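You operate a simulated robot arm through the tools that you are given. There is no shell and no other tool. Be economical: measure what you need, move in short steps, check, and stop when the job is done.

The job below is to be done with a simulated two-armed robot. You get a single attempt, and the scene is never put back.

## Task
Wax the bare stretch on the stiff top drawer's edge, then shut it.
Fine: hold the jar while you turn its lid off and on again; use the small yellow pad and put it back. Set down upright: small yellow pad. A coat counts when it lies all over at full strength: go over it till it gets no stronger.

Only the result counts: the job must be done as asked and must still hold three seconds after the hand-in. Knocking over, shifting, dropping, spilling or breaking anything else fails it. Lids that push on must go on centred and level and be pressed home; caps that screw on are set level and turned clockwise until they are tight.

## Robot
Two 7-joint arms with two-finger parallel grippers on one trunk, on a base that drives. Base frame: it is fixed to the floor where the robot stands at the start and does not move with it; the origin is under the middle of the robot, x ahead of it, y to its left, z up. Units: cm, rad, N and s.
The left shoulder is at the start at [5, 16.1, 117.3], the right one opposite. With the tool pointing down near the work surface each hand reaches from about 24 to 68 cm from the robot's upright axis, wherever it stands, measured 20 degrees to its own side. Places, roughly: small yellow pad (5x4x6 cm) [50, -40, 90]; top drawer [30, -100, 70]; top of the bench cupboard [60, 30, 90]. Payload 3.43 kg a hand.
Tool frame (each hand has its own): the origin (TCP) lies between the finger pads and is the grasp point; the fingertips stand 3 cm ahead of it; z points along the fingers, y is the line along which they close. Largest opening 9.4 cm; finger width 2.8, thickness 1; the body of the gripper, 5 by 9.6 cm, starts 5.5 cm behind the TCP.
Orientation is that of the tool frame in the base frame, as [roll, pitch, yaw] about the fixed x, y, z axes, in that order (R = Rz(yaw) Ry(pitch) Rx(roll)). With the fingers straight down and closing along the base's y, the tool's x points along the base's -x, its y along +y and its z along -z.

## Interface
- The arms move only by the tool move_arm. It takes "left_moves", "right_moves" or both (then of equal length, played together; a hand with none holds still); each is a list of rows, each a list of 3 entries, a list of its own where there are three numbers: the shift along the tool's x, y, z in units of 30 mm (1.0 is 30 mm), then the turn, a rotation vector about the tool's x, y, z in units of 6 degrees (1.0 is 6 degrees), then the opening in per cent of the stroke, from 0 (shut) to 100 (fully open). In form: [[[x, y, z], [wx, wy, wz], hand], ...]. A call has 1 to 10 rows; each row shifts and turns the commanded pose from where the row before left it, along the tool's axes as they then stand. A call with a number of a shift or a turn outside -1 to 1 is refused whole. Rows are played at 5 a second. More than 5 cm and 0.15 rad between two rows, or a gripper value outside its range, and nothing of the call is played. A pose out of reach is approached as far as the arm can. The call stops where the force on the tool passes 40 N (or 10 N more than at its start, if that is more) or the arm is blocked; 0.2 s more then pass. The fingers move at their own pace (about 4.5 cm/s each) and stop on an object; they squeeze with about 24 N. The grip force told is the motor's: it shows also when the fingers shut on nothing. Time passes only in rows, and 0.2 s behind the last, so rows that do not move let the fingers close. The reply holds the time, the measured pose of the TCP, the force on the tool along the base axes, the opening and the grip force, in the units named above and with some noise, with the torque about the TCP (base axes, N m) and any sound that the robot's microphone picked up, and new pictures: "show" is both (left out), scene, wrist or none (wrist: the cameras of the hands that moved).
- Cameras (640 x 400 px; columns grow to the right, rows downward): "scene" is now at [11.31, -5.8, 131.74]; the picture's right is [-0.61, -0.79, 0.00], its down [-0.30, 0.23, -0.92] and it looks along [0.73, -0.56, -0.38] (base axes); focal length 214 px, centre (320, 200). "left" rides on the left gripper at [7.6, -1.4, -10.2] in its tool frame; the picture's right is [0.18, 0.98, 0.00], its down [-0.75, 0.14, -0.64] and it looks along [-0.63, 0.12, 0.77] (tool axes); focal length 243 px, centre (320, 200). "right" rides on the right gripper at [7.6, 1.4, -10.2] in its tool frame; the picture's right is [-0.18, 0.98, 0.00], its down [-0.75, -0.14, -0.64] and it looks along [-0.63, -0.12, 0.77] (tool axes); focal length 243 px, centre (320, 200). There is no depth. A picture from a camera that has moved, and an enlarged one, comes with that camera's place and axes in the base frame and with its lens.
- lift_body(by): slides the trunk up (or, below 0, down) by that many cm; the arms and the scene camera ride with it, the base frame stays. It gives what a move gives, with no picture.
- roll_base(legs): drives the robot by 1 to 6 legs, each [ahead, left, turn to the left] in cm, cm and rad, along the robot's own axes; the way and the turn of a leg run together, so that a leg with both is an arc; at most 150 cm and 3.142 rad a leg. The arms and the cameras ride along, it lands a little off, and it stops where it bumps. It gives what a move gives, and a new picture of the scene camera.
- pan_tilt(pan, tilt): turns the head with the scene camera to pan (to the left, within 1.396 rad either way) and tilt (down, from -0.506 to 1.204), counted from straight ahead of the robot. It gives what a move gives, and a new picture of the scene camera.
- zoom(camera, box): a new picture of the part [left, top, right, bottom] of that camera's present view, enlarged. The clock stands still meanwhile.
- hand_in(): hands the job in; it is judged then, once.

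Work in short steps. Places have to be worked out from the pictures, the camera data and where the tool is seen: move nearer, look again, correct. Check each grasp and each placing, and mend what went wrong. You have 120 turns and 260 pictures in all, those below and enlarged ones among them. Open the grippers and draw the arms clear of the work before you hand the job in, unless the task says otherwise; then end with one line.

The tools are called after "Request:" as a command line: name --argument value ..., lists and objects as JSON in quotes. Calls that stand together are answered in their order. move_arm: Moves the arms, as the interface text tells. Its arguments: {"type":"object","properties":{"left_moves":{"type":"array","items":{"type":"array"}},"right_moves":{"type":"array","items":{"type":"array"}},"show":{"type":"string","enum":["both","scene","wrist","none"]}},"required":[]} The other tools are called the same way: lift_body (by) slides the trunk up or down; roll_base (legs) drives the base; pan_tilt (pan, tilt) turns the head that bears the scene camera; zoom (camera, box) takes an enlarged picture of a part of a camera's view; hand_in () hands the job in.

At the start:

```text
time_s: 0.0
left_position: [28.37, -1.26, 122.39]
left_tcp_rot: [-3.141, 0.0, 3.142]
left_wrist_force: [0.9, 0.5, 0.1]
left_wrist_torque: [0.04, -0.02, -0.03]
left_opening: 9.38
left_finger_force: 0.1
right_position: [29.01, -37.29, 123.1]
right_tcp_rot: [3.14, 0.001, -3.141]
right_wrist_force: [0.5, 0.5, 0.2]
right_wrist_torque: [0.03, -0.02, 0.04]
right_opening: 9.43
right_finger_force: 0.0
trunk travel left (down, up): [-20.0, 6.7]
robot x, y, heading: [0.19, -0.26, -0.001]
head pan, tilt: [-0.653, 0.393]
```

scene: 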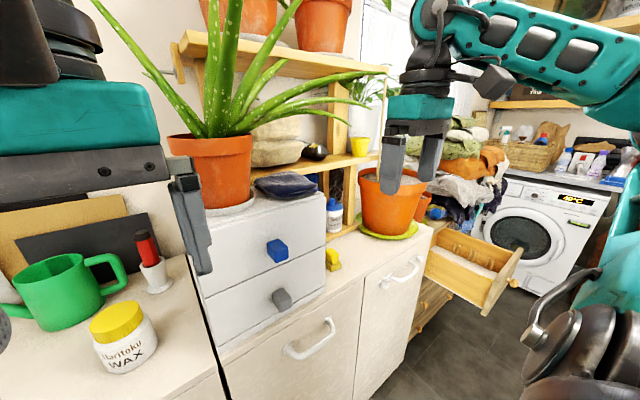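
right: 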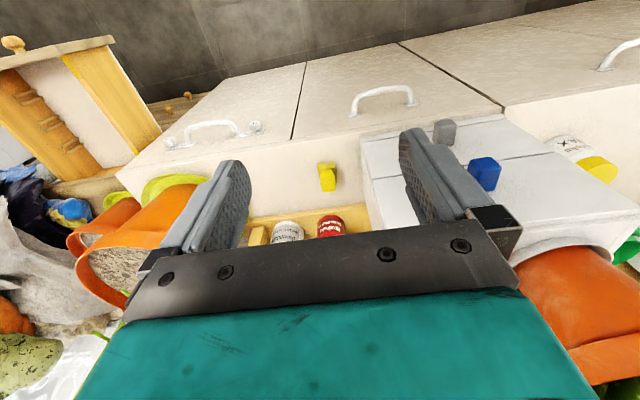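
left: 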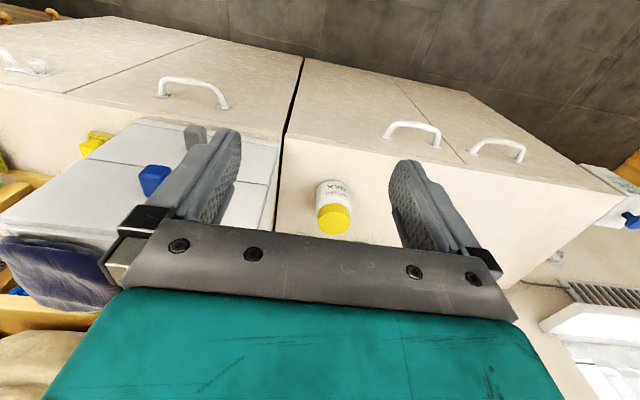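

I start by enlarging the parts of the scene that matter: the jar, the pad and the drawer.

Request:
zoom --camera "scene" --box '[400, 200, 560, 350]'

Request:
zoom --camera "scene" --box '[60, 220, 220, 400]'

Request:
zoom --camera "scene" --box '[290, 220, 390, 290]'

Request:
zoom --camera "right" --box '[0, 20, 200, 200]'

```text
2.67 times, centred on (480, 275) of scene
camera zoom: at [11.31, -5.8, 131.74], right [-0.61, -0.79, 0.0], down [-0.3, 0.23, -0.92], along [0.73, -0.56, -0.38], focal length 572 px, centre (-107, 0)
```

zoom: 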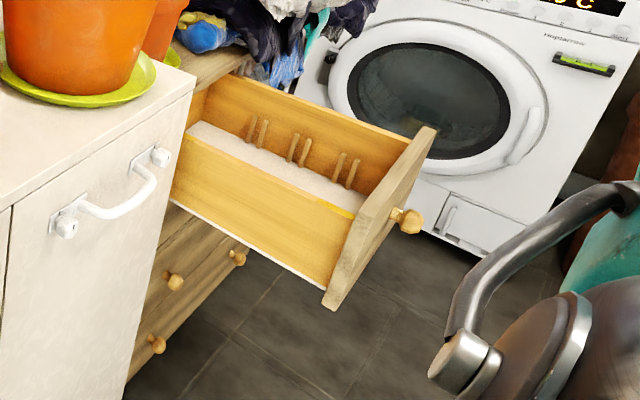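

```text
2.22 times, centred on (140, 310) of scene
camera zoom: at [11.31, -5.8, 131.74], right [-0.61, -0.79, 0.0], down [-0.3, 0.23, -0.92], along [0.73, -0.56, -0.38], focal length 477 px, centre (720, -44)
```

zoom: 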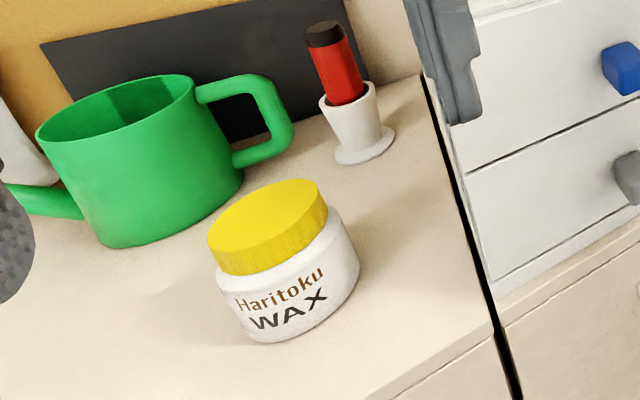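

```text
5.71 times, centred on (340, 255) of scene
camera zoom: at [11.31, -5.8, 131.74], right [-0.61, -0.79, 0.0], down [-0.3, 0.23, -0.92], along [0.73, -0.56, -0.38], focal length 1226 px, centre (206, -114)
```

zoom: 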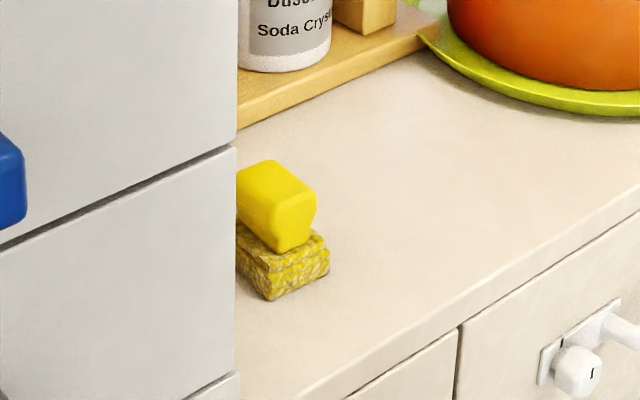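

```text
2.22 times, centred on (100, 110) of right
camera zoom: at [21.32, -35.86, 133.27], right [0.18, 0.98, 0.0], down [0.75, -0.14, 0.64], along [0.63, -0.12, -0.77], focal length 539 px, centre (809, 400)
```

zoom: 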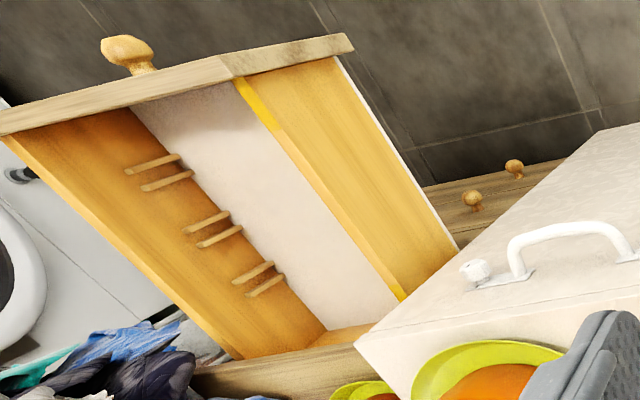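

The drawer sticks out at the far right and its near side rail shows a lighter stretch between yellow bits. I turn the head to view the jar better.

Request:
pan_tilt --pan 0.1 --tilt 0.7

Request:
zoom --camera "left" --box '[240, 130, 420, 240]'

```text
time_s: 1.1
left_position: [28.38, -1.22, 122.55]
left_tcp_rot: [-3.139, -0.001, -3.139]
left_wrist_force: [-0.2, -0.5, -0.7]
left_wrist_torque: [0.0, 0.01, -0.03]
left_opening: 9.39
left_finger_force: 0.0
right_position: [28.96, -37.35, 122.99]
right_tcp_rot: [3.141, 0.001, 3.141]
right_wrist_force: [-1.2, -0.4, -0.6]
right_wrist_torque: [-0.02, 0.0, -0.02]
right_opening: 9.4
right_finger_force: 0.0
trunk travel left (down, up): [-20.0, 6.7]
robot x, y, heading: [-0.05, -0.08, -0.004]
head pan, tilt: [0.099, 0.7]
camera scene: at [12.39, 0.66, 128.99], right [0.1, -1.0, 0.0], down [-0.64, -0.06, -0.77], along [0.76, 0.08, -0.64], focal length 214 px, centre (320, 200)
```

scene: 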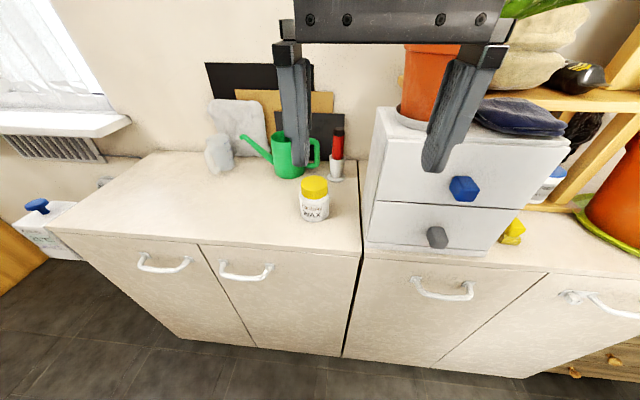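

```text
3.56 times, centred on (330, 185) of left
camera zoom: at [20.82, -2.62, 132.64], right [-0.19, 0.98, 0.0], down [0.75, 0.14, 0.64], along [0.63, 0.12, -0.77], focal length 863 px, centre (284, 253)
```

zoom: 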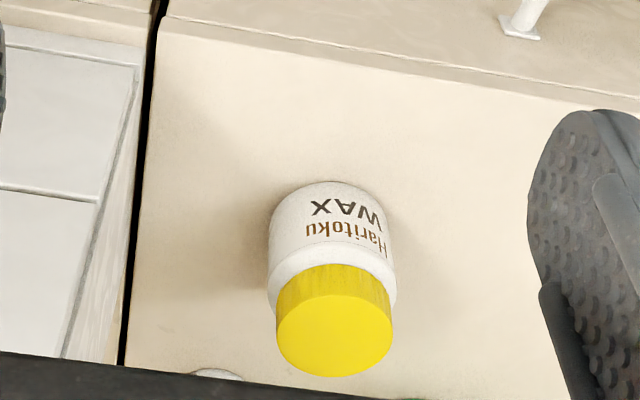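

The jar stands at about (53, 6.4), with lid top near z 98.5 and a body about 7 cm across; the bench front edge is at x≈41. I bring the left hand forward and yaw it 24° for a low sideways grasp of the jar body.

Request:
move_arm --left_moves '[[[-0.9, 0.65, 0], [0, 0, 0], 100], [[-0.9, 0.65, 0], [0, 0, 0], 100], [[-0.9, 0.65, 0], [0, 0, 0], 100], [[-0.9, 0.65, 0], [0, 0, 0], 100], [[-0.9, 0.65, 0], [0, 0, 0], 100], [[-0.9, 0.65, 0], [0, 0, 0], 100], [[0, 0, 0], [0, 0, 1], 100], [[0, 0, 0], [0, 0, 1], 100], [[0, 0, 0], [0, 0, 1], 100], [[0, 0, 0], [0, 0, 1], 100]]' --show "none"

Request:
move_arm --left_moves '[[[0, 0, 0], [0, -1, 0], 100], [[0, 0, 0], [0, -1, 0], 100], [[0, 0, 0], [0, -1, 0], 100], [[0, 0, 0], [0, -1, 0], 100], [[0, 0, 0], [0, -1, 0], 100], [[0, 0, 0], [0, -1, 0], 100], [[0, 0, 0], [0, -1, 0], 100], [[0, 0, 0], [0, -1, 0], 100], [[0, 0, 0], [0, -1, 0], 100], [[0, 0, 0], [0, -1, 0], 100]]'

```text
time_s: 3.3
left_position: [44.49, 10.31, 122.33]
left_tcp_rot: [-3.139, 0.003, 2.722]
left_wrist_force: [0.9, 0.0, -0.1]
left_wrist_torque: [-0.01, -0.01, -0.03]
left_opening: 9.42
left_finger_force: 0.1
right_position: [29.05, -37.24, 123.1]
right_tcp_rot: [3.141, 0.0, -3.142]
right_wrist_force: [0.1, -0.2, -0.7]
right_wrist_torque: [0.04, -0.03, 0.03]
right_opening: 9.39
right_finger_force: 0.1
trunk travel left (down, up): [-20.0, 6.7]
robot x, y, heading: [-0.13, 0.02, -0.004]
head pan, tilt: [0.099, 0.7]
```

```text
time_s: 5.5
left_position: [44.54, 10.43, 122.39]
left_tcp_rot: [-3.139, 1.051, 2.729]
left_wrist_force: [0.1, -0.4, 0.2]
left_wrist_torque: [-0.04, 0.0, 0.0]
left_opening: 9.41
left_finger_force: 0.0
right_position: [28.99, -37.24, 123.04]
right_tcp_rot: [-3.141, 0.001, -3.141]
right_wrist_force: [-0.1, 0.5, 0.0]
right_wrist_torque: [-0.02, -0.01, 0.0]
right_opening: 9.36
right_finger_force: 0.1
trunk travel left (down, up): [-20.0, 6.7]
robot x, y, heading: [-0.11, -0.41, -0.0]
head pan, tilt: [0.099, 0.7]
camera scene: at [12.39, 0.69, 128.99], right [0.1, -0.99, 0.0], down [-0.64, -0.06, -0.76], along [0.76, 0.08, -0.64], focal length 214 px, centre (320, 200)
camera left: at [32.46, 14.4, 120.87], right [0.31, 0.94, -0.16], down [-0.11, 0.2, 0.97], along [0.94, -0.29, 0.17], focal length 243 px, centre (320, 200)
```

scene: 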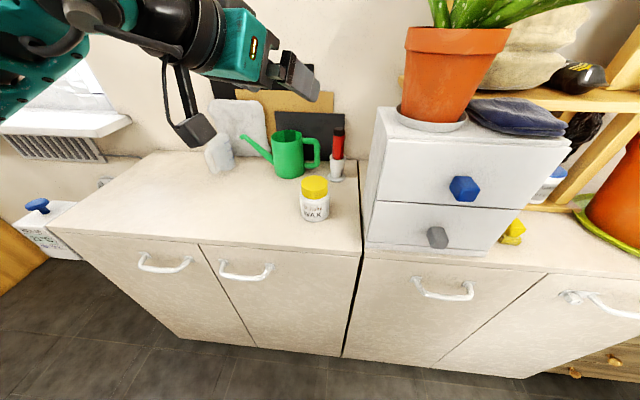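
left: 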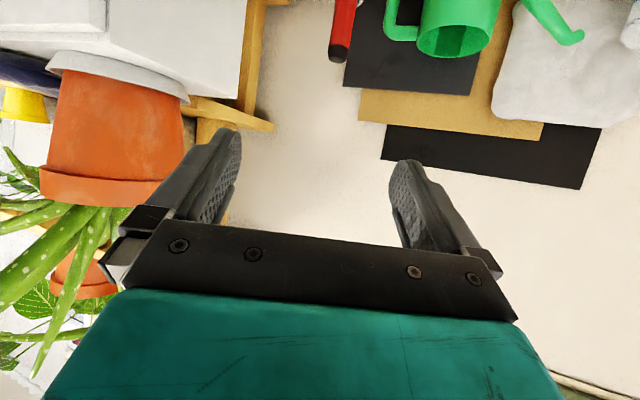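

The tilt works; the left camera now looks past the jar, so I measure the jar more exactly with the scene camera before lowering.

Request:
zoom --camera "scene" --box '[280, 160, 360, 240]'

Request:
zoom --camera "scene" --box '[240, 160, 400, 280]'

```text
5.00 times, centred on (320, 200) of scene
camera zoom: at [12.39, 0.69, 128.99], right [0.1, -0.99, 0.0], down [-0.64, -0.06, -0.76], along [0.76, 0.08, -0.64], focal length 1072 px, centre (320, 200)
```

zoom: 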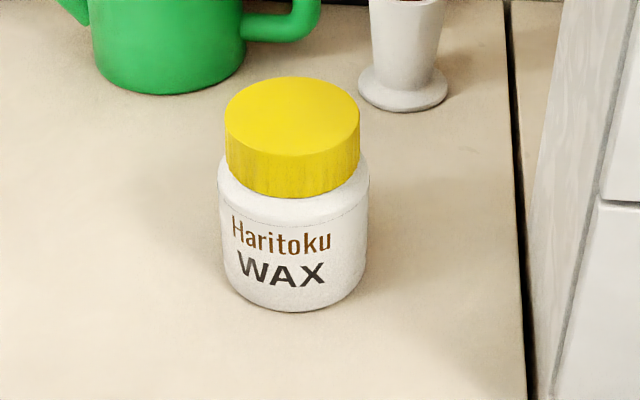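

```text
3.33 times, centred on (320, 220) of scene
camera zoom: at [12.39, 0.69, 128.99], right [0.1, -0.99, 0.0], down [-0.64, -0.06, -0.76], along [0.76, 0.08, -0.64], focal length 715 px, centre (320, 133)
```

zoom: 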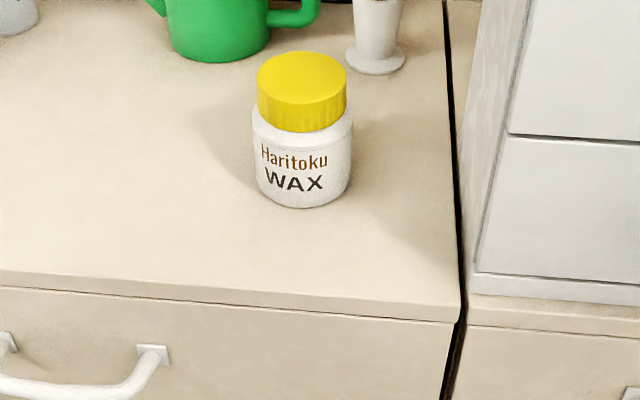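

Refined: jar axis (53.3, 6.4), body z 90–97 and about 7.3 wide, lid z 97.2–99.7 and about 6.3 wide. I lower the left hand to a pre-grasp pose in front of it.

Request:
move_arm --left_moves '[[[0.973, 0, 0.562], [0, 0, 0], 100], [[0.973, 0, 0.562], [0, 0, 0], 100], [[0.973, 0, 0.562], [0, 0, 0], 100], [[0.973, 0, 0.562], [0, 0, 0], 100], [[0.973, 0, 0.562], [0, 0, 0], 100], [[0.973, 0, 0.562], [0, 0, 0], 100], [[0.973, 0, 0.562], [0, 0, 0], 100]]'

```text
time_s: 7.1
left_position: [44.62, 10.3, 99.84]
left_tcp_rot: [-3.14, 1.049, 2.727]
left_wrist_force: [0.3, -0.7, 0.5]
left_wrist_torque: [-0.01, 0.03, -0.03]
left_opening: 9.38
left_finger_force: 0.1
left hand out of reach, approached as far as the arm can: row 7
right_position: [29.01, -37.34, 123.07]
right_tcp_rot: [-3.141, 0.001, 3.141]
right_wrist_force: [-0.2, -0.5, 0.1]
right_wrist_torque: [0.0, 0.01, 0.01]
right_opening: 9.4
right_finger_force: 0.0
trunk travel left (down, up): [-20.0, 6.7]
robot x, y, heading: [-0.16, -0.18, -0.003]
head pan, tilt: [0.099, 0.7]
camera scene: at [12.39, 0.67, 128.99], right [0.1, -1.0, 0.0], down [-0.64, -0.06, -0.77], along [0.76, 0.08, -0.64], focal length 214 px, centre (320, 200)
camera left: at [32.47, 14.24, 98.33], right [0.31, 0.94, -0.16], down [-0.11, 0.2, 0.97], along [0.94, -0.29, 0.17], focal length 243 px, centre (320, 200)
```

scene: 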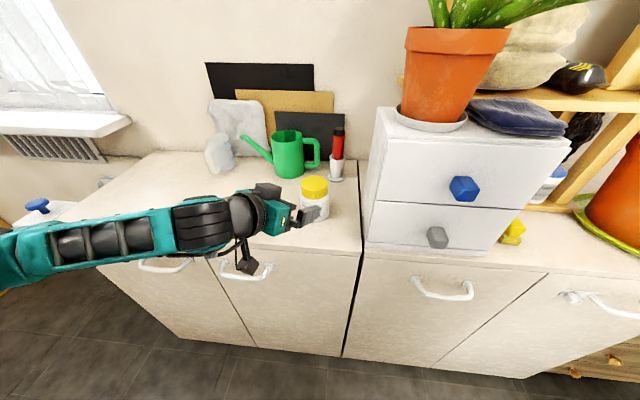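
left: 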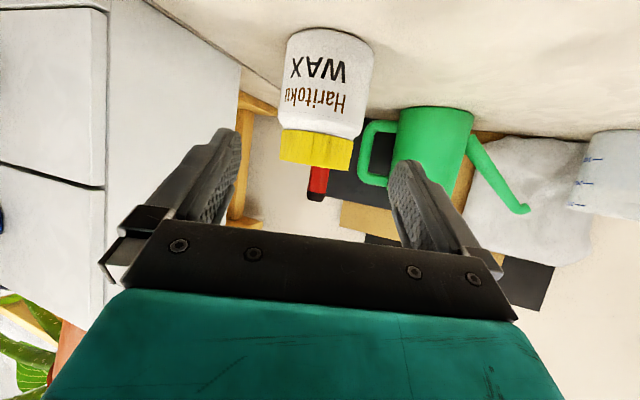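

Row 7 ran just out of reach since the arm is folded. I lower the trunk 5 cm, bringing the hand to grasp height.

Request:
lift_body --by -5

```text
time_s: 8.0
left_position: [44.6, 10.16, 94.98]
left_tcp_rot: [-3.139, 1.047, 2.726]
left_wrist_force: [0.3, -0.5, 0.2]
left_wrist_torque: [0.02, 0.01, -0.01]
left_opening: 9.4
left_finger_force: 0.0
right_position: [29.15, -37.24, 118.16]
right_tcp_rot: [3.14, -0.002, -3.14]
right_wrist_force: [0.6, -1.4, -0.1]
right_wrist_torque: [0.0, 0.02, 0.0]
right_opening: 9.4
right_finger_force: 0.0
trunk travel left (down, up): [-15.0, 11.7]
robot x, y, heading: [0.0, -0.02, -0.003]
head pan, tilt: [0.099, 0.7]
```

The hand is level with the jar body. I advance it horizontally around the jar with the fingers open.

Request:
move_arm --left_moves '[[[-0.263, 0, 0.573], [0, 0, 0], 100], [[-0.263, 0, 0.573], [0, 0, 0], 100], [[-0.263, 0, 0.573], [0, 0, 0], 100], [[-0.263, 0, 0.573], [0, 0, 0], 100]]'

Request:
zoom --camera "scene" --box '[230, 150, 390, 270]'

```text
time_s: 9.0
left_position: [51.59, 7.2, 94.19]
left_tcp_rot: [-3.14, 1.048, 2.727]
left_wrist_force: [-0.3, -0.2, -0.3]
left_wrist_torque: [0.01, 0.0, 0.03]
left_opening: 9.4
left_finger_force: 0.0
right_position: [29.04, -37.26, 118.04]
right_tcp_rot: [-3.142, 0.0, 3.141]
right_wrist_force: [0.5, 0.5, 0.0]
right_wrist_torque: [-0.02, -0.04, -0.05]
right_opening: 9.38
right_finger_force: 0.1
trunk travel left (down, up): [-15.0, 11.7]
robot x, y, heading: [-0.19, -0.19, 0.0]
head pan, tilt: [0.099, 0.7]
camera scene: at [12.41, 0.66, 123.98], right [0.1, -1.0, 0.0], down [-0.64, -0.06, -0.76], along [0.76, 0.08, -0.64], focal length 214 px, centre (320, 200)
camera left: at [39.41, 11.16, 92.67], right [0.31, 0.94, -0.16], down [-0.11, 0.2, 0.97], along [0.94, -0.29, 0.16], focal length 243 px, centre (320, 200)
```

scene: 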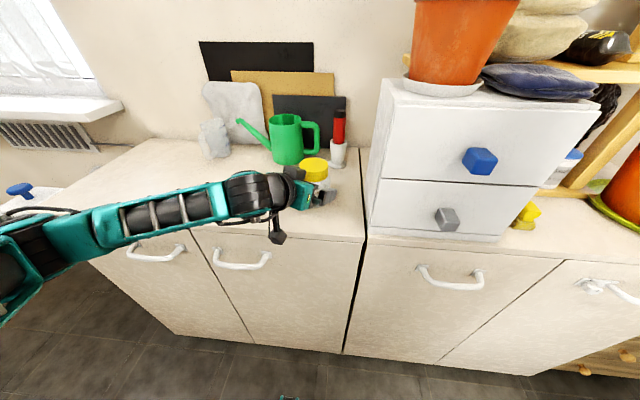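
left: 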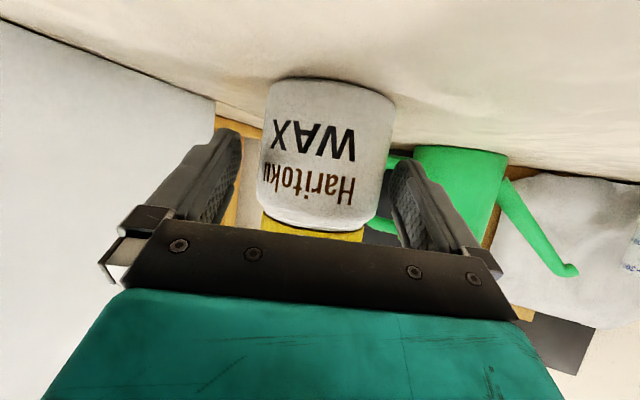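

```text
3.33 times, centred on (310, 210) of scene
camera zoom: at [12.41, 0.66, 123.98], right [0.1, -1.0, 0.0], down [-0.64, -0.06, -0.76], along [0.76, 0.08, -0.64], focal length 715 px, centre (353, 167)
```

zoom: 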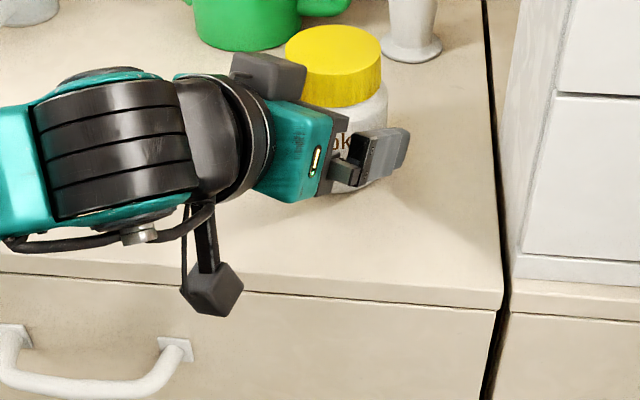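

The jar sits between the fingers, about 0.2 cm off to +y. I correct that and close on the body.

Request:
move_arm --left_moves '[[[0, 0.08, 0], [0, 0, 0], 100], [[0, 0, 0], [0, 0, 0], 60], [[0, 0, 0], [0, 0, 0], 40], [[0, 0, 0], [0, 0, 0], 40], [[0, 0, 0], [0, 0, 0], 40]]' --show "wrist"

```text
time_s: 10.2
left_position: [51.66, 7.42, 94.24]
left_tcp_rot: [-3.14, 1.05, 2.726]
left_wrist_force: [0.3, -0.2, -0.2]
left_wrist_torque: [0.04, -0.1, -0.04]
left_opening: 7.5
left_finger_force: 24.0
right_position: [29.08, -37.36, 118.08]
right_tcp_rot: [3.141, 0.0, 3.141]
right_wrist_force: [0.1, -0.9, 0.0]
right_wrist_torque: [0.01, -0.01, 0.01]
right_opening: 9.43
right_finger_force: 0.0
trunk travel left (down, up): [-15.0, 11.7]
robot x, y, heading: [-0.04, -0.05, -0.0]
head pan, tilt: [0.099, 0.7]
camera left: at [39.48, 11.37, 92.69], right [0.31, 0.94, -0.16], down [-0.11, 0.2, 0.97], along [0.94, -0.29, 0.16], focal length 243 px, centre (320, 200)
```

left: 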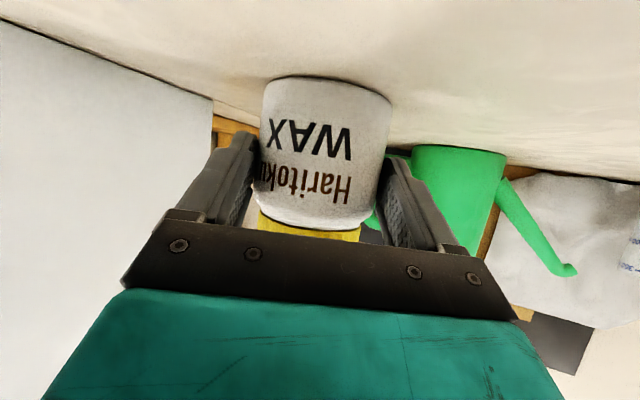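

The jar is firmly held at 7.5 cm. Now I bring the right hand over, staying at x≈29 until it is past the drawer box, then forward over the lid.

Request:
move_arm --right_moves '[[[0, 0.98, 0], [0, 0, 0], 100], [[0, 0.98, 0], [0, 0, 0], 100], [[0, 0.98, 0], [0, 0, 0], 100], [[0, 0.98, 0], [0, 0, 0], 100], [[0, 0.98, 0], [0, 0, 0], 100], [[0, 0.98, 0], [0, 0, 0], 100], [[0, 0.98, 0], [0, 0, 0], 100], [[0, 0.98, 0], [0, 0, 0], 100], [[0, 0.98, 0], [0, 0, 0], 100], [[0, 0.98, 0], [0, 0, 0], 100]]' --show "none"

Request:
move_arm --right_moves '[[[-0.9, 0.97, 0], [0, 0, 0], 100], [[-0.9, 0.97, 0], [0, 0, 0], 100], [[-0.9, 0.97, 0], [0, 0, 0], 100], [[-0.9, 0.97, 0], [0, 0, 0], 100], [[-0.9, 0.97, 0], [0, 0, 0], 100], [[-0.9, 0, 0], [0, 0, 0], 100], [[-0.9, 0, 0], [0, 0, 0], 100], [[-0.9, 0, 0], [0, 0, 0], 100], [[-0.9, 0, 0], [0, 0, 0], 100]]'

```text
time_s: 12.4
left_position: [51.53, 7.55, 94.28]
left_tcp_rot: [-3.141, 1.049, 2.727]
left_wrist_force: [0.4, 0.0, -0.3]
left_wrist_torque: [0.07, -0.2, -0.01]
left_opening: 7.5
left_finger_force: 24.4
right_position: [29.3, -9.4, 118.29]
right_tcp_rot: [3.139, 0.003, 3.139]
right_wrist_force: [0.3, -0.1, 0.8]
right_wrist_torque: [-0.02, -0.04, -0.02]
right_opening: 9.41
right_finger_force: 0.0
right hand out of reach, approached as far as the arm can: row 10
trunk travel left (down, up): [-15.0, 11.7]
robot x, y, heading: [-0.09, -0.01, 0.0]
head pan, tilt: [0.099, 0.7]
```

```text
time_s: 14.4
left_position: [51.35, 7.55, 94.16]
left_tcp_rot: [-3.14, 1.049, 2.727]
left_wrist_force: [0.2, 0.3, -0.3]
left_wrist_torque: [0.01, -0.14, -0.02]
left_opening: 7.49
left_finger_force: 24.2
right_position: [40.15, -13.84, 118.34]
right_tcp_rot: [-3.141, -0.001, -3.14]
right_wrist_force: [-6.6, -1.6, -4.7]
right_wrist_torque: [0.19, -0.42, -0.09]
right_opening: 9.42
right_finger_force: 0.0
right hand out of reach, approached as far as the arm can: row 1, 2, 3, 4, 5, 6, 7, 8, 9
trunk travel left (down, up): [-15.0, 11.7]
robot x, y, heading: [0.15, -0.0, 0.003]
head pan, tilt: [0.099, 0.7]
camera scene: at [12.28, 0.66, 123.99], right [0.1, -1.0, 0.0], down [-0.64, -0.06, -0.77], along [0.76, 0.08, -0.64], focal length 214 px, centre (320, 200)
camera right: at [32.49, -12.42, 128.52], right [0.18, 0.98, 0.0], down [0.75, -0.14, 0.64], along [0.63, -0.12, -0.77], focal length 243 px, centre (320, 200)
```

scene: 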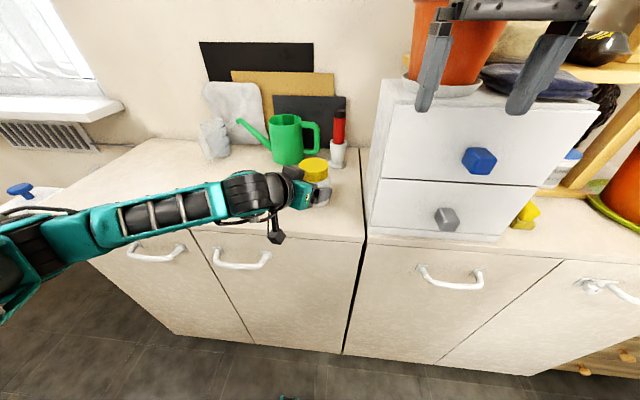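
right: 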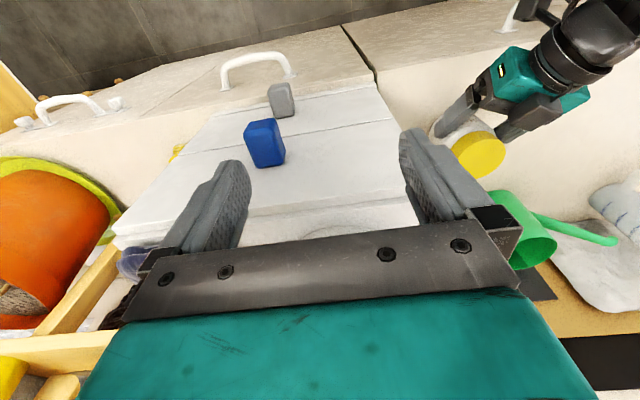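

The right arm cannot reach that far left from here, and there is a contact-like force. I back the right hand off toward the robot and see.

Request:
move_arm --right_moves '[[[1, 0, 0], [0, 0, 0], 100], [[1, 0, 0], [0, 0, 0], 100]]' --show "scene"

Request:
zoom --camera "right" --box '[0, 0, 640, 400]'

Request:
pan_tilt --pan -0.5 --tilt 0.2

```text
time_s: 15.0
left_position: [51.52, 7.33, 94.16]
left_tcp_rot: [-3.137, 1.048, 2.728]
left_wrist_force: [-1.0, -0.6, 1.7]
left_wrist_torque: [0.12, -0.01, 0.08]
left_opening: 7.51
left_finger_force: 23.7
right_position: [34.36, -13.91, 118.38]
right_tcp_rot: [3.14, -0.001, 3.141]
right_wrist_force: [0.4, -0.3, -0.1]
right_wrist_torque: [0.0, 0.0, -0.02]
right_opening: 9.4
right_finger_force: 0.0
trunk travel left (down, up): [-15.0, 11.7]
robot x, y, heading: [-0.28, 0.18, -0.004]
head pan, tilt: [0.099, 0.7]
camera scene: at [12.36, 0.67, 123.99], right [0.1, -0.99, 0.0], down [-0.64, -0.06, -0.77], along [0.76, 0.08, -0.64], focal length 214 px, centre (320, 200)
```

scene: 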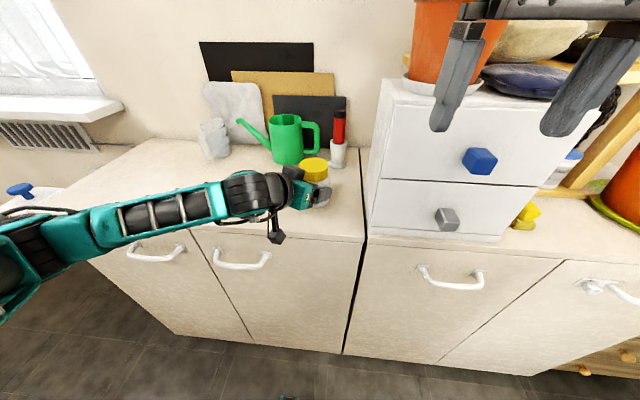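

```text
1.00 times, centred on (320, 200) of right (not enlarged: the box is as wide or as high as the picture)
camera zoom: at [26.59, -12.46, 128.55], right [0.18, 0.98, 0.0], down [0.75, -0.14, 0.64], along [0.63, -0.12, -0.77], focal length 243 px, centre (320, 200)
```

zoom: 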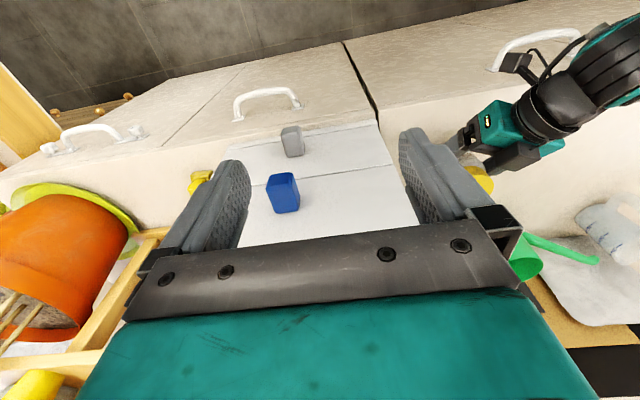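

```text
time_s: 16.0
left_position: [51.62, 7.41, 94.23]
left_tcp_rot: [-3.138, 1.048, 2.727]
left_wrist_force: [0.3, -0.1, 0.1]
left_wrist_torque: [0.04, -0.06, -0.01]
left_opening: 7.49
left_finger_force: 23.9
right_position: [34.42, -13.81, 118.33]
right_tcp_rot: [3.14, 0.001, -3.14]
right_wrist_force: [0.6, -0.4, -0.7]
right_wrist_torque: [0.01, 0.0, 0.03]
right_opening: 9.39
right_finger_force: 0.1
trunk travel left (down, up): [-15.0, 11.7]
robot x, y, heading: [-0.18, 0.16, -0.002]
head pan, tilt: [-0.499, 0.201]
camera scene: at [12.13, -4.63, 128.52], right [-0.48, -0.88, 0.0], down [-0.18, 0.1, -0.98], along [0.86, -0.47, -0.2], focal length 214 px, centre (320, 200)
```

scene: 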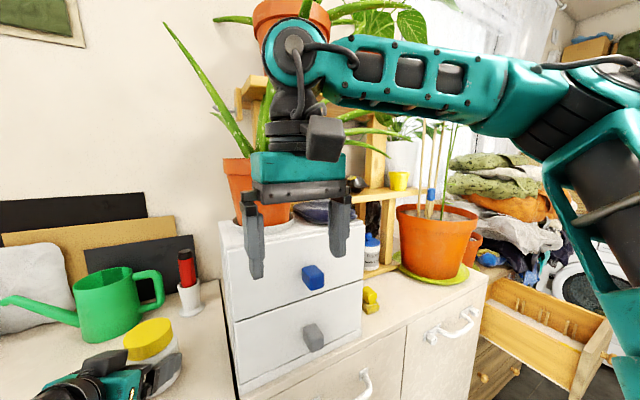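

The right hand's workspace ends short of the jar. I release the jar, withdraw the left hand, and shift the base back and left so both hands reach the jar.

Request:
move_arm --left_moves '[[[0, 0, 0], [0, 0, 0], 70], [[0, 0, 0], [0, 0, 0], 100], [[0, 0, 0], [0, 0, 0], 100], [[0.263, 0, -0.573], [0, 0, 0], 100], [[0.263, 0, -0.573], [0, 0, 0], 100], [[0.263, 0, -0.573], [0, 0, 0], 100], [[0.263, 0, -0.573], [0, 0, 0], 100], [[0.263, 0, -0.573], [0, 0, 0], 100]]' --show "none"

Request:
roll_base --legs '[[-7, 12, 0]]'

Request:
pan_tilt --pan -0.1 --tilt 0.6

```text
time_s: 17.8
left_position: [42.92, 11.38, 95.05]
left_tcp_rot: [-3.14, 1.048, 2.726]
left_wrist_force: [0.8, 0.3, -0.2]
left_wrist_torque: [0.03, 0.0, -0.03]
left_opening: 9.41
left_finger_force: 0.0
right_position: [34.38, -13.93, 118.39]
right_tcp_rot: [-3.141, -0.001, 3.142]
right_wrist_force: [0.8, 0.1, -0.2]
right_wrist_torque: [-0.03, -0.02, 0.02]
right_opening: 9.4
right_finger_force: 0.0
trunk travel left (down, up): [-15.0, 11.7]
robot x, y, heading: [-0.16, -0.08, -0.001]
head pan, tilt: [-0.499, 0.201]
```

```text
time_s: 19.5
left_position: [35.98, 23.11, 95.09]
left_tcp_rot: [-3.138, 1.049, 2.728]
left_wrist_force: [-0.4, 0.5, 1.0]
left_wrist_torque: [0.0, -0.02, 0.01]
left_opening: 9.43
left_finger_force: 0.0
right_position: [27.44, -2.03, 118.31]
right_tcp_rot: [3.141, 0.001, -3.141]
right_wrist_force: [0.6, 0.1, 0.2]
right_wrist_torque: [-0.05, -0.01, 0.0]
right_opening: 9.41
right_finger_force: 0.1
trunk travel left (down, up): [-15.0, 11.7]
robot x, y, heading: [-6.8, 11.65, -0.004]
head pan, tilt: [-0.499, 0.201]
camera scene: at [5.19, 7.25, 128.53], right [-0.48, -0.88, 0.0], down [-0.17, 0.09, -0.98], along [0.86, -0.47, -0.2], focal length 214 px, centre (320, 200)
```

scene: 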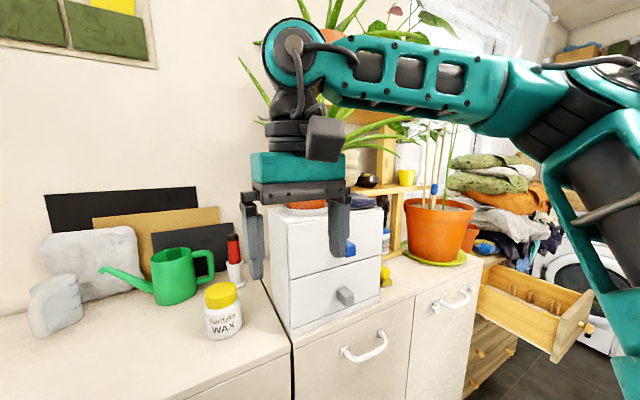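

```text
time_s: 20.4
left_position: [36.11, 23.14, 95.08]
left_tcp_rot: [-3.14, 1.048, 2.728]
left_wrist_force: [-0.2, -0.5, -0.2]
left_wrist_torque: [0.0, 0.01, -0.02]
left_opening: 9.39
left_finger_force: 0.0
right_position: [27.59, -1.96, 118.34]
right_tcp_rot: [3.141, -0.001, -3.139]
right_wrist_force: [-0.4, -0.1, -1.0]
right_wrist_torque: [0.0, 0.0, -0.04]
right_opening: 9.39
right_finger_force: 0.1
trunk travel left (down, up): [-15.0, 11.7]
robot x, y, heading: [-7.16, 11.86, 0.003]
head pan, tilt: [-0.099, 0.6]
camera scene: at [5.82, 10.79, 124.86], right [-0.1, -1.0, 0.0], down [-0.56, 0.06, -0.83], along [0.82, -0.08, -0.56], focal length 214 px, centre (320, 200)
```

scene: 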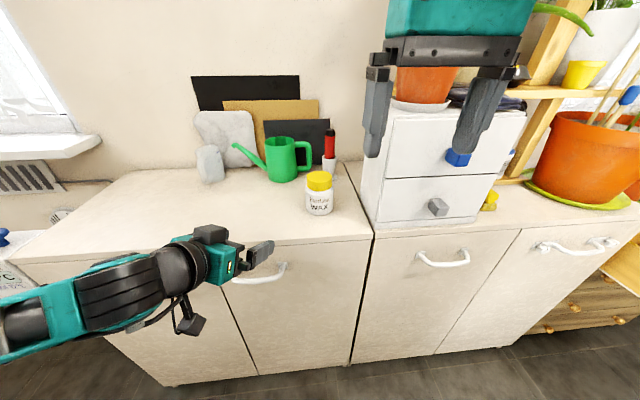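

Base moved well. I try the right hand over the lid now at height 118.

Request:
move_arm --right_moves '[[[-0.86, 0.72, 0], [0, 0, 0], 100], [[-0.86, 0.72, 0], [0, 0, 0], 100], [[-0.86, 0.72, 0], [0, 0, 0], 100], [[-0.86, 0.71, 0], [0, 0, 0], 100], [[-0.86, 0, 0], [0, 0, 0], 100], [[-0.86, 0, 0], [0, 0, 0], 100], [[-0.86, 0, 0], [0, 0, 0], 100], [[-0.86, 0, 0], [0, 0, 0], 100], [[-0.86, 0, 0], [0, 0, 0], 100], [[-0.86, 0, 0], [0, 0, 0], 100]]'

```text
time_s: 22.6
left_position: [35.99, 23.13, 95.04]
left_tcp_rot: [-3.138, 1.048, 2.728]
left_wrist_force: [0.5, 0.3, 0.2]
left_wrist_torque: [-0.02, 0.0, 0.03]
left_opening: 9.41
left_finger_force: 0.0
right_position: [40.06, -6.16, 117.64]
right_tcp_rot: [-3.141, 0.0, -3.139]
right_wrist_force: [-0.2, 0.1, -0.4]
right_wrist_torque: [0.01, -0.01, 0.01]
right_opening: 9.41
right_finger_force: 0.0
right hand out of reach, approached as far as the arm can: row 2, 3, 4, 5, 6, 7, 8, 9, 10
trunk travel left (down, up): [-15.0, 11.7]
robot x, y, heading: [-7.08, 11.61, 0.003]
head pan, tilt: [-0.099, 0.6]
camera scene: at [5.8, 10.81, 124.85], right [-0.1, -1.0, 0.0], down [-0.56, 0.06, -0.83], along [0.82, -0.08, -0.56], focal length 214 px, centre (320, 200)
camera right: at [32.28, -4.69, 127.91], right [0.18, 0.98, 0.0], down [0.75, -0.14, 0.64], along [0.63, -0.12, -0.77], focal length 243 px, centre (320, 200)
```

scene: 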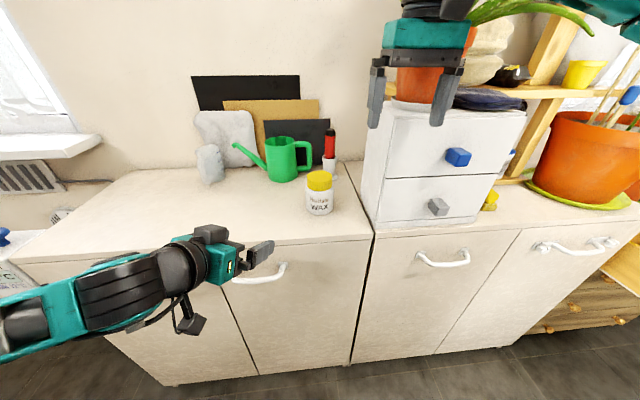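
right: 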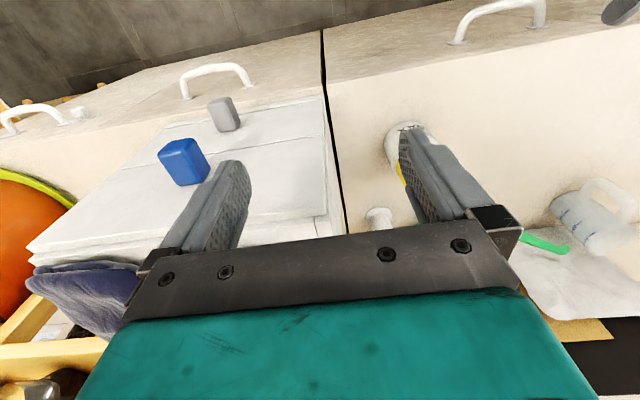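

At z 118 the wrist sits too high for reach. I back away from the box, lower to about z 107 and then go across.

Request:
move_arm --right_moves '[[[1, 0, 0], [0, 0, 0], 100], [[1, 0, 0], [0, 0, 0], 100], [[0.3, 0, 1], [0, 0, 0], 100], [[0, 0, 1], [0, 0, 0], 100], [[0, 0, 1], [0, 0, 0], 100], [[0, 0, 0.6], [0, 0, 0], 100], [[0, 1, 0], [0, 0, 0], 100], [[0, 1, 0], [0, 0, 0], 100], [[0, 1, 0], [0, 0, 0], 100], [[0, 1, 0], [0, 0, 0], 100]]' --show "none"

```text
time_s: 24.8
left_position: [35.95, 23.3, 95.03]
left_tcp_rot: [-3.137, 1.046, 2.728]
left_wrist_force: [0.1, 0.8, 0.2]
left_wrist_torque: [0.0, -0.01, 0.01]
left_opening: 9.4
left_finger_force: 0.0
right_position: [32.94, 1.71, 107.12]
right_tcp_rot: [-3.141, 0.0, -3.141]
right_wrist_force: [-0.1, 0.7, 0.0]
right_wrist_torque: [0.0, -0.02, 0.01]
right_opening: 9.38
right_finger_force: 0.1
right hand out of reach, approached as far as the arm can: row 9, 10
trunk travel left (down, up): [-15.0, 11.7]
robot x, y, heading: [-6.79, 11.82, 0.002]
head pan, tilt: [-0.099, 0.6]
```

Reached y≈1.7. I continue forward with a slight leftward component.

Request:
move_arm --right_moves '[[[-0.975, 0, 0], [0, 0, 0], 100], [[-0.975, 0.1, 0], [0, 0, 0], 100], [[-0.975, 0.3, 0], [0, 0, 0], 100], [[-0.975, 0.4, 0], [0, 0, 0], 100], [[-0.975, 0.4, 0], [0, 0, 0], 100], [[-0.975, 0.4, 0], [0, 0, 0], 100]]' --show "none"

```text
time_s: 26.2
left_position: [35.98, 23.23, 95.05]
left_tcp_rot: [-3.139, 1.049, 2.728]
left_wrist_force: [0.0, -0.7, -0.4]
left_wrist_torque: [0.02, -0.03, 0.02]
left_opening: 9.4
left_finger_force: 0.0
right_position: [33.28, 1.42, 107.46]
right_tcp_rot: [-3.141, 0.0, -3.14]
right_wrist_force: [-0.1, 0.3, 0.6]
right_wrist_torque: [0.0, 0.02, -0.04]
right_opening: 9.41
right_finger_force: 0.1
right hand out of reach, approached as far as the arm can: row 1, 2, 3, 4, 5, 6
trunk travel left (down, up): [-15.0, 11.7]
robot x, y, heading: [-6.99, 11.86, -0.001]
head pan, tilt: [-0.099, 0.6]
```

The right arm sits at a joint limit. I try yawing the tool (which I need anyway for the lid) and then moving forward.

Request:
move_arm --right_moves '[[[0.3, -0.3, 0], [0, 0, 1], 100], [[0, 0, 0], [0, 0, 1], 100], [[0, 0, 0], [0, 0, 1], 100], [[0, 0, 0], [0, 0, 1], 100], [[0, 0, 0], [0, 0, 1], 100], [[0, 0, 0], [0, 0, 1], 100], [[-0.78, 0.63, 0], [0, 0, 0], 100], [[-0.78, 0.63, 0], [0, 0, 0], 100]]' --show "none"

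```text
time_s: 28.0
left_position: [36.05, 23.14, 95.07]
left_tcp_rot: [-3.141, 1.048, 2.728]
left_wrist_force: [0.3, 0.0, -0.7]
left_wrist_torque: [0.0, -0.02, 0.01]
left_opening: 9.4
left_finger_force: 0.0
right_position: [37.64, -0.64, 107.29]
right_tcp_rot: [3.14, 0.0, 2.515]
right_wrist_force: [0.1, -0.9, -1.3]
right_wrist_torque: [0.01, 0.0, -0.03]
right_opening: 9.4
right_finger_force: 0.0
right hand out of reach, approached as far as the arm can: row 8
trunk travel left (down, up): [-15.0, 11.7]
robot x, y, heading: [-6.73, 12.03, 0.001]
head pan, tilt: [-0.099, 0.6]
```

The right arm seems limited to azimuths beyond about 17° on its own side, regardless of yaw. I shift the base further left so the jar lies about 20° to the robot's right.

Request:
roll_base --legs '[[4, 15, 0]]'

Request:
move_arm --right_moves '[[[-0.5, 0.3, 0], [0, 0, 0], 100], [[0, -0.8, 0], [0, 0, 0], 100], [[-0.5, -0.8, 0], [0, 0, 0], 100], [[-0.9, -0.3, 0], [0, 0, 0], 100]]'

```text
time_s: 29.9
left_position: [39.89, 38.05, 95.09]
left_tcp_rot: [-3.139, 1.049, 2.728]
left_wrist_force: [-0.2, 0.2, 0.5]
left_wrist_torque: [0.03, 0.0, -0.04]
left_opening: 9.39
left_finger_force: 0.1
right_position: [41.57, 14.37, 107.26]
right_tcp_rot: [3.139, 0.0, 2.514]
right_wrist_force: [-1.1, -0.6, 0.5]
right_wrist_torque: [0.01, -0.03, 0.01]
right_opening: 9.41
right_finger_force: 0.0
trunk travel left (down, up): [-15.0, 11.7]
robot x, y, heading: [-2.91, 26.79, 0.002]
head pan, tilt: [-0.099, 0.6]
camera scene: at [9.79, 25.71, 124.85], right [-0.1, -1.0, 0.0], down [-0.56, 0.06, -0.83], along [0.82, -0.08, -0.56], focal length 214 px, centre (320, 200)
```

scene: 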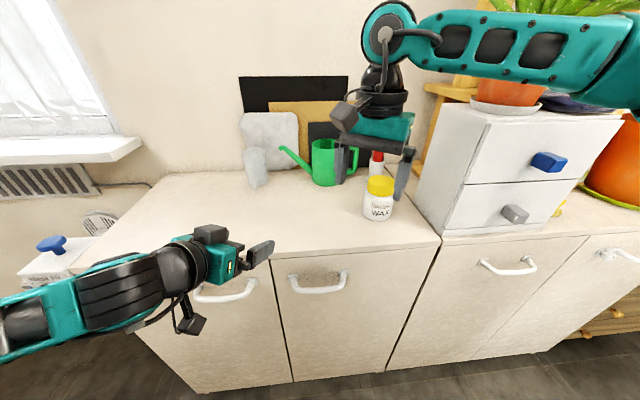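

```text
time_s: 30.9
left_position: [39.93, 37.97, 95.11]
left_tcp_rot: [-3.14, 1.049, 2.729]
left_wrist_force: [-0.5, -0.7, 0.0]
left_wrist_torque: [-0.01, 0.01, 0.02]
left_opening: 9.39
left_finger_force: 0.1
right_position: [42.76, 6.43, 107.15]
right_tcp_rot: [3.138, -0.001, 2.516]
right_wrist_force: [-0.3, 0.2, 0.5]
right_wrist_torque: [0.02, 0.03, 0.0]
right_opening: 9.41
right_finger_force: 0.1
right hand out of reach, approached as far as the arm can: row 1
trunk travel left (down, up): [-15.0, 11.7]
robot x, y, heading: [-3.15, 26.87, 0.001]
head pan, tilt: [-0.099, 0.6]
camera scene: at [9.8, 25.68, 124.85], right [-0.1, -1.0, 0.0], down [-0.56, 0.06, -0.82], along [0.82, -0.08, -0.57], focal length 214 px, centre (320, 200)
camera right: at [37.44, 12.0, 117.46], right [0.73, 0.69, 0.0], down [0.53, -0.56, 0.64], along [0.44, -0.46, -0.77], focal length 243 px, centre (320, 200)
```

scene: 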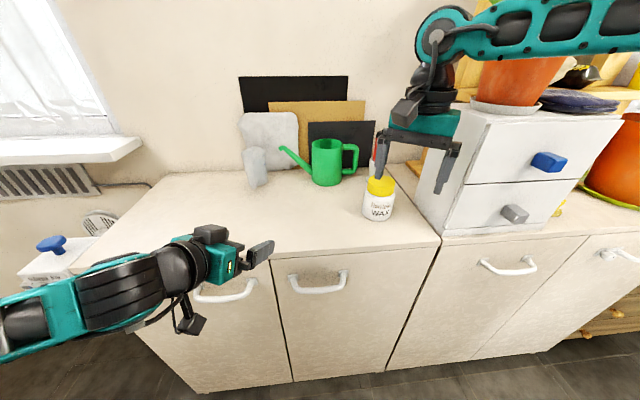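
right: 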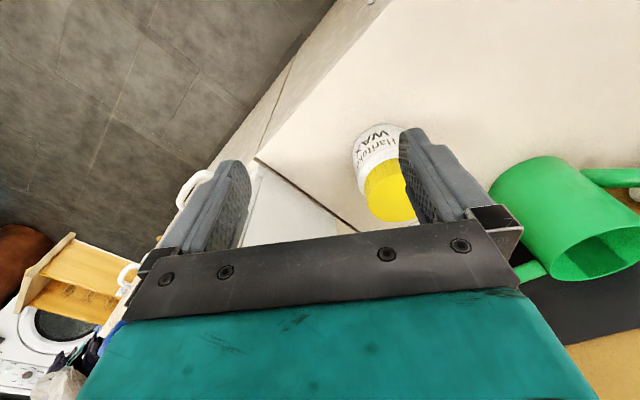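

Good view of the jar from the right camera. I move above the lid and continue yawing clockwise to about −72°.

Request:
move_arm --right_moves '[[[-0.707, 0.53, 0], [0, 0, 0], 100], [[-0.707, 0.53, 0], [0, 0, 0], 100], [[-0.707, 0.53, 0], [0, 0, 0], 100], [[-0.707, 0.53, 0], [0, 0, 0], 100], [[0, 0, 0], [0, 0, 1], 100], [[0, 0, 0], [0, 0, 1], 100], [[0, 0, 0], [0, 0, 1], 100], [[0, 0, 0], [0, 0, 1], 100], [[0, 0, 0], [0, 0, 1], 100], [[0, 0, 0], [0, 0, 1], 100]]'

Request:
zoom --camera "scene" --box '[320, 100, 440, 230]'

```text
time_s: 33.1
left_position: [39.93, 38.22, 95.02]
left_tcp_rot: [-3.139, 1.048, 2.726]
left_wrist_force: [-0.7, -0.4, 0.2]
left_wrist_torque: [0.01, -0.03, 0.04]
left_opening: 9.38
left_finger_force: 0.0
right_position: [51.11, 5.0, 106.87]
right_tcp_rot: [3.139, -0.001, 1.884]
right_wrist_force: [-0.2, -0.6, 0.5]
right_wrist_torque: [0.01, -0.01, 0.04]
right_opening: 9.4
right_finger_force: 0.2
right hand out of reach, approached as far as the arm can: row 3, 4
trunk travel left (down, up): [-15.0, 11.7]
robot x, y, heading: [-2.95, 26.6, 0.002]
head pan, tilt: [-0.099, 0.6]
camera scene: at [9.79, 25.69, 124.85], right [-0.1, -1.0, 0.0], down [-0.56, 0.06, -0.83], along [0.82, -0.08, -0.56], focal length 214 px, centre (320, 200)
camera right: at [50.05, 12.7, 117.13], right [0.99, 0.13, 0.0], down [0.1, -0.76, 0.64], along [0.08, -0.63, -0.77], focal length 243 px, centre (320, 200)
```

scene: 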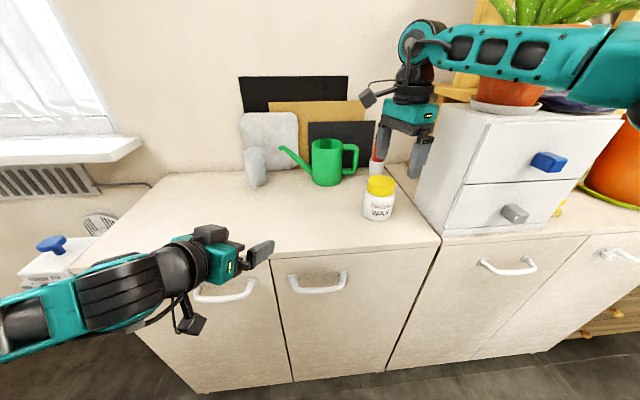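
right: 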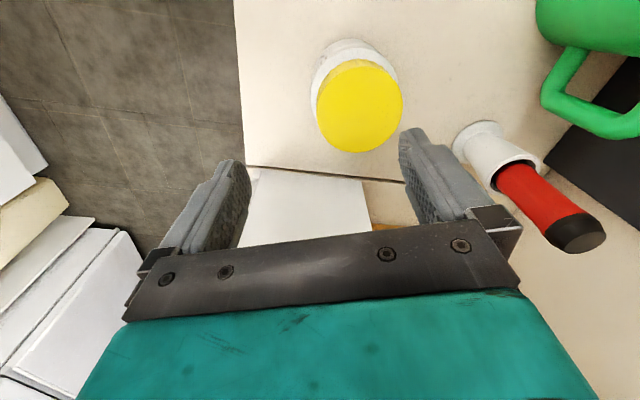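

```text
3.08 times, centred on (380, 165) of scene
camera zoom: at [9.79, 25.69, 124.85], right [-0.1, -1.0, 0.0], down [-0.56, 0.06, -0.83], along [0.82, -0.08, -0.56], focal length 660 px, centre (135, 308)
```

zoom: 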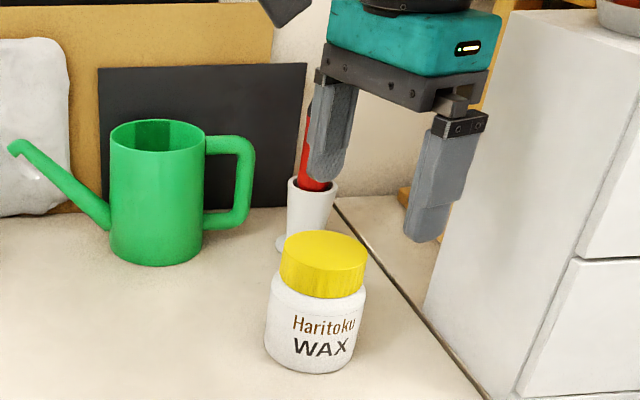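

The lid centre reads (53.5, 6.9) from the right camera; I am still about 4 cm short. I move the base 5 cm more to the left, and reorient the left hand to yaw −45°, tilt 35°.

Request:
roll_base --legs '[[0, 5, 0]]'

Request:
move_arm --left_moves '[[[0, 0, 0], [0.758, 0, 0.4375], 100], [[0, 0, 0], [0.758, 0, 0.4375], 100], [[0, 0, 0], [0.758, 0, 0.4375], 100], [[0, 0, 0], [0.758, 0, 0.4375], 100], [[0, 0, 0], [0, 0.833, 0], 100]]' --show "none"

```text
time_s: 34.3
left_position: [39.96, 42.95, 95.15]
left_tcp_rot: [-3.138, 1.049, 2.727]
left_wrist_force: [0.5, 0.3, -1.2]
left_wrist_torque: [0.0, 0.02, -0.01]
left_opening: 9.41
left_finger_force: 0.0
right_position: [51.12, 9.9, 106.9]
right_tcp_rot: [3.138, -0.002, 1.885]
right_wrist_force: [-0.6, -1.3, 0.1]
right_wrist_torque: [-0.03, -0.01, 0.03]
right_opening: 9.41
right_finger_force: 0.0
trunk travel left (down, up): [-15.0, 11.7]
robot x, y, heading: [-2.97, 31.7, -0.005]
head pan, tilt: [-0.099, 0.6]
camera scene: at [9.78, 30.65, 124.85], right [-0.1, -1.0, 0.0], down [-0.56, 0.06, -0.83], along [0.82, -0.08, -0.56], focal length 214 px, centre (320, 200)
```

scene: 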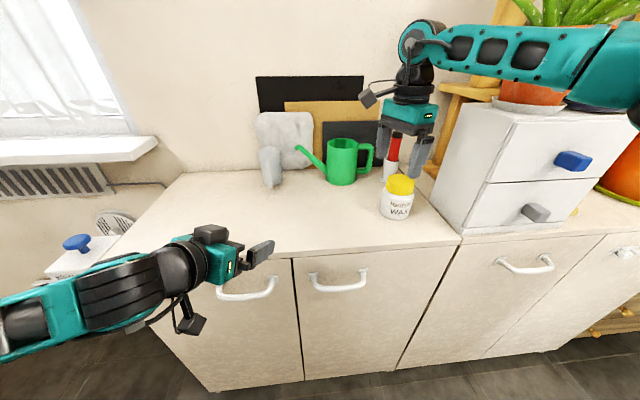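

```text
time_s: 35.5
left_position: [40.04, 42.9, 95.05]
left_tcp_rot: [-3.14, 0.961, 2.358]
left_wrist_force: [0.0, -0.4, 0.1]
left_wrist_torque: [0.04, -0.01, 0.01]
left_opening: 9.43
left_finger_force: 0.1
right_position: [51.09, 9.78, 106.91]
right_tcp_rot: [3.139, -0.001, 1.886]
right_wrist_force: [-0.2, -0.6, 0.1]
right_wrist_torque: [-0.02, 0.0, 0.02]
right_opening: 9.38
right_finger_force: 0.1
trunk travel left (down, up): [-15.0, 11.7]
robot x, y, heading: [-3.22, 32.1, -0.001]
head pan, tilt: [-0.099, 0.6]
```

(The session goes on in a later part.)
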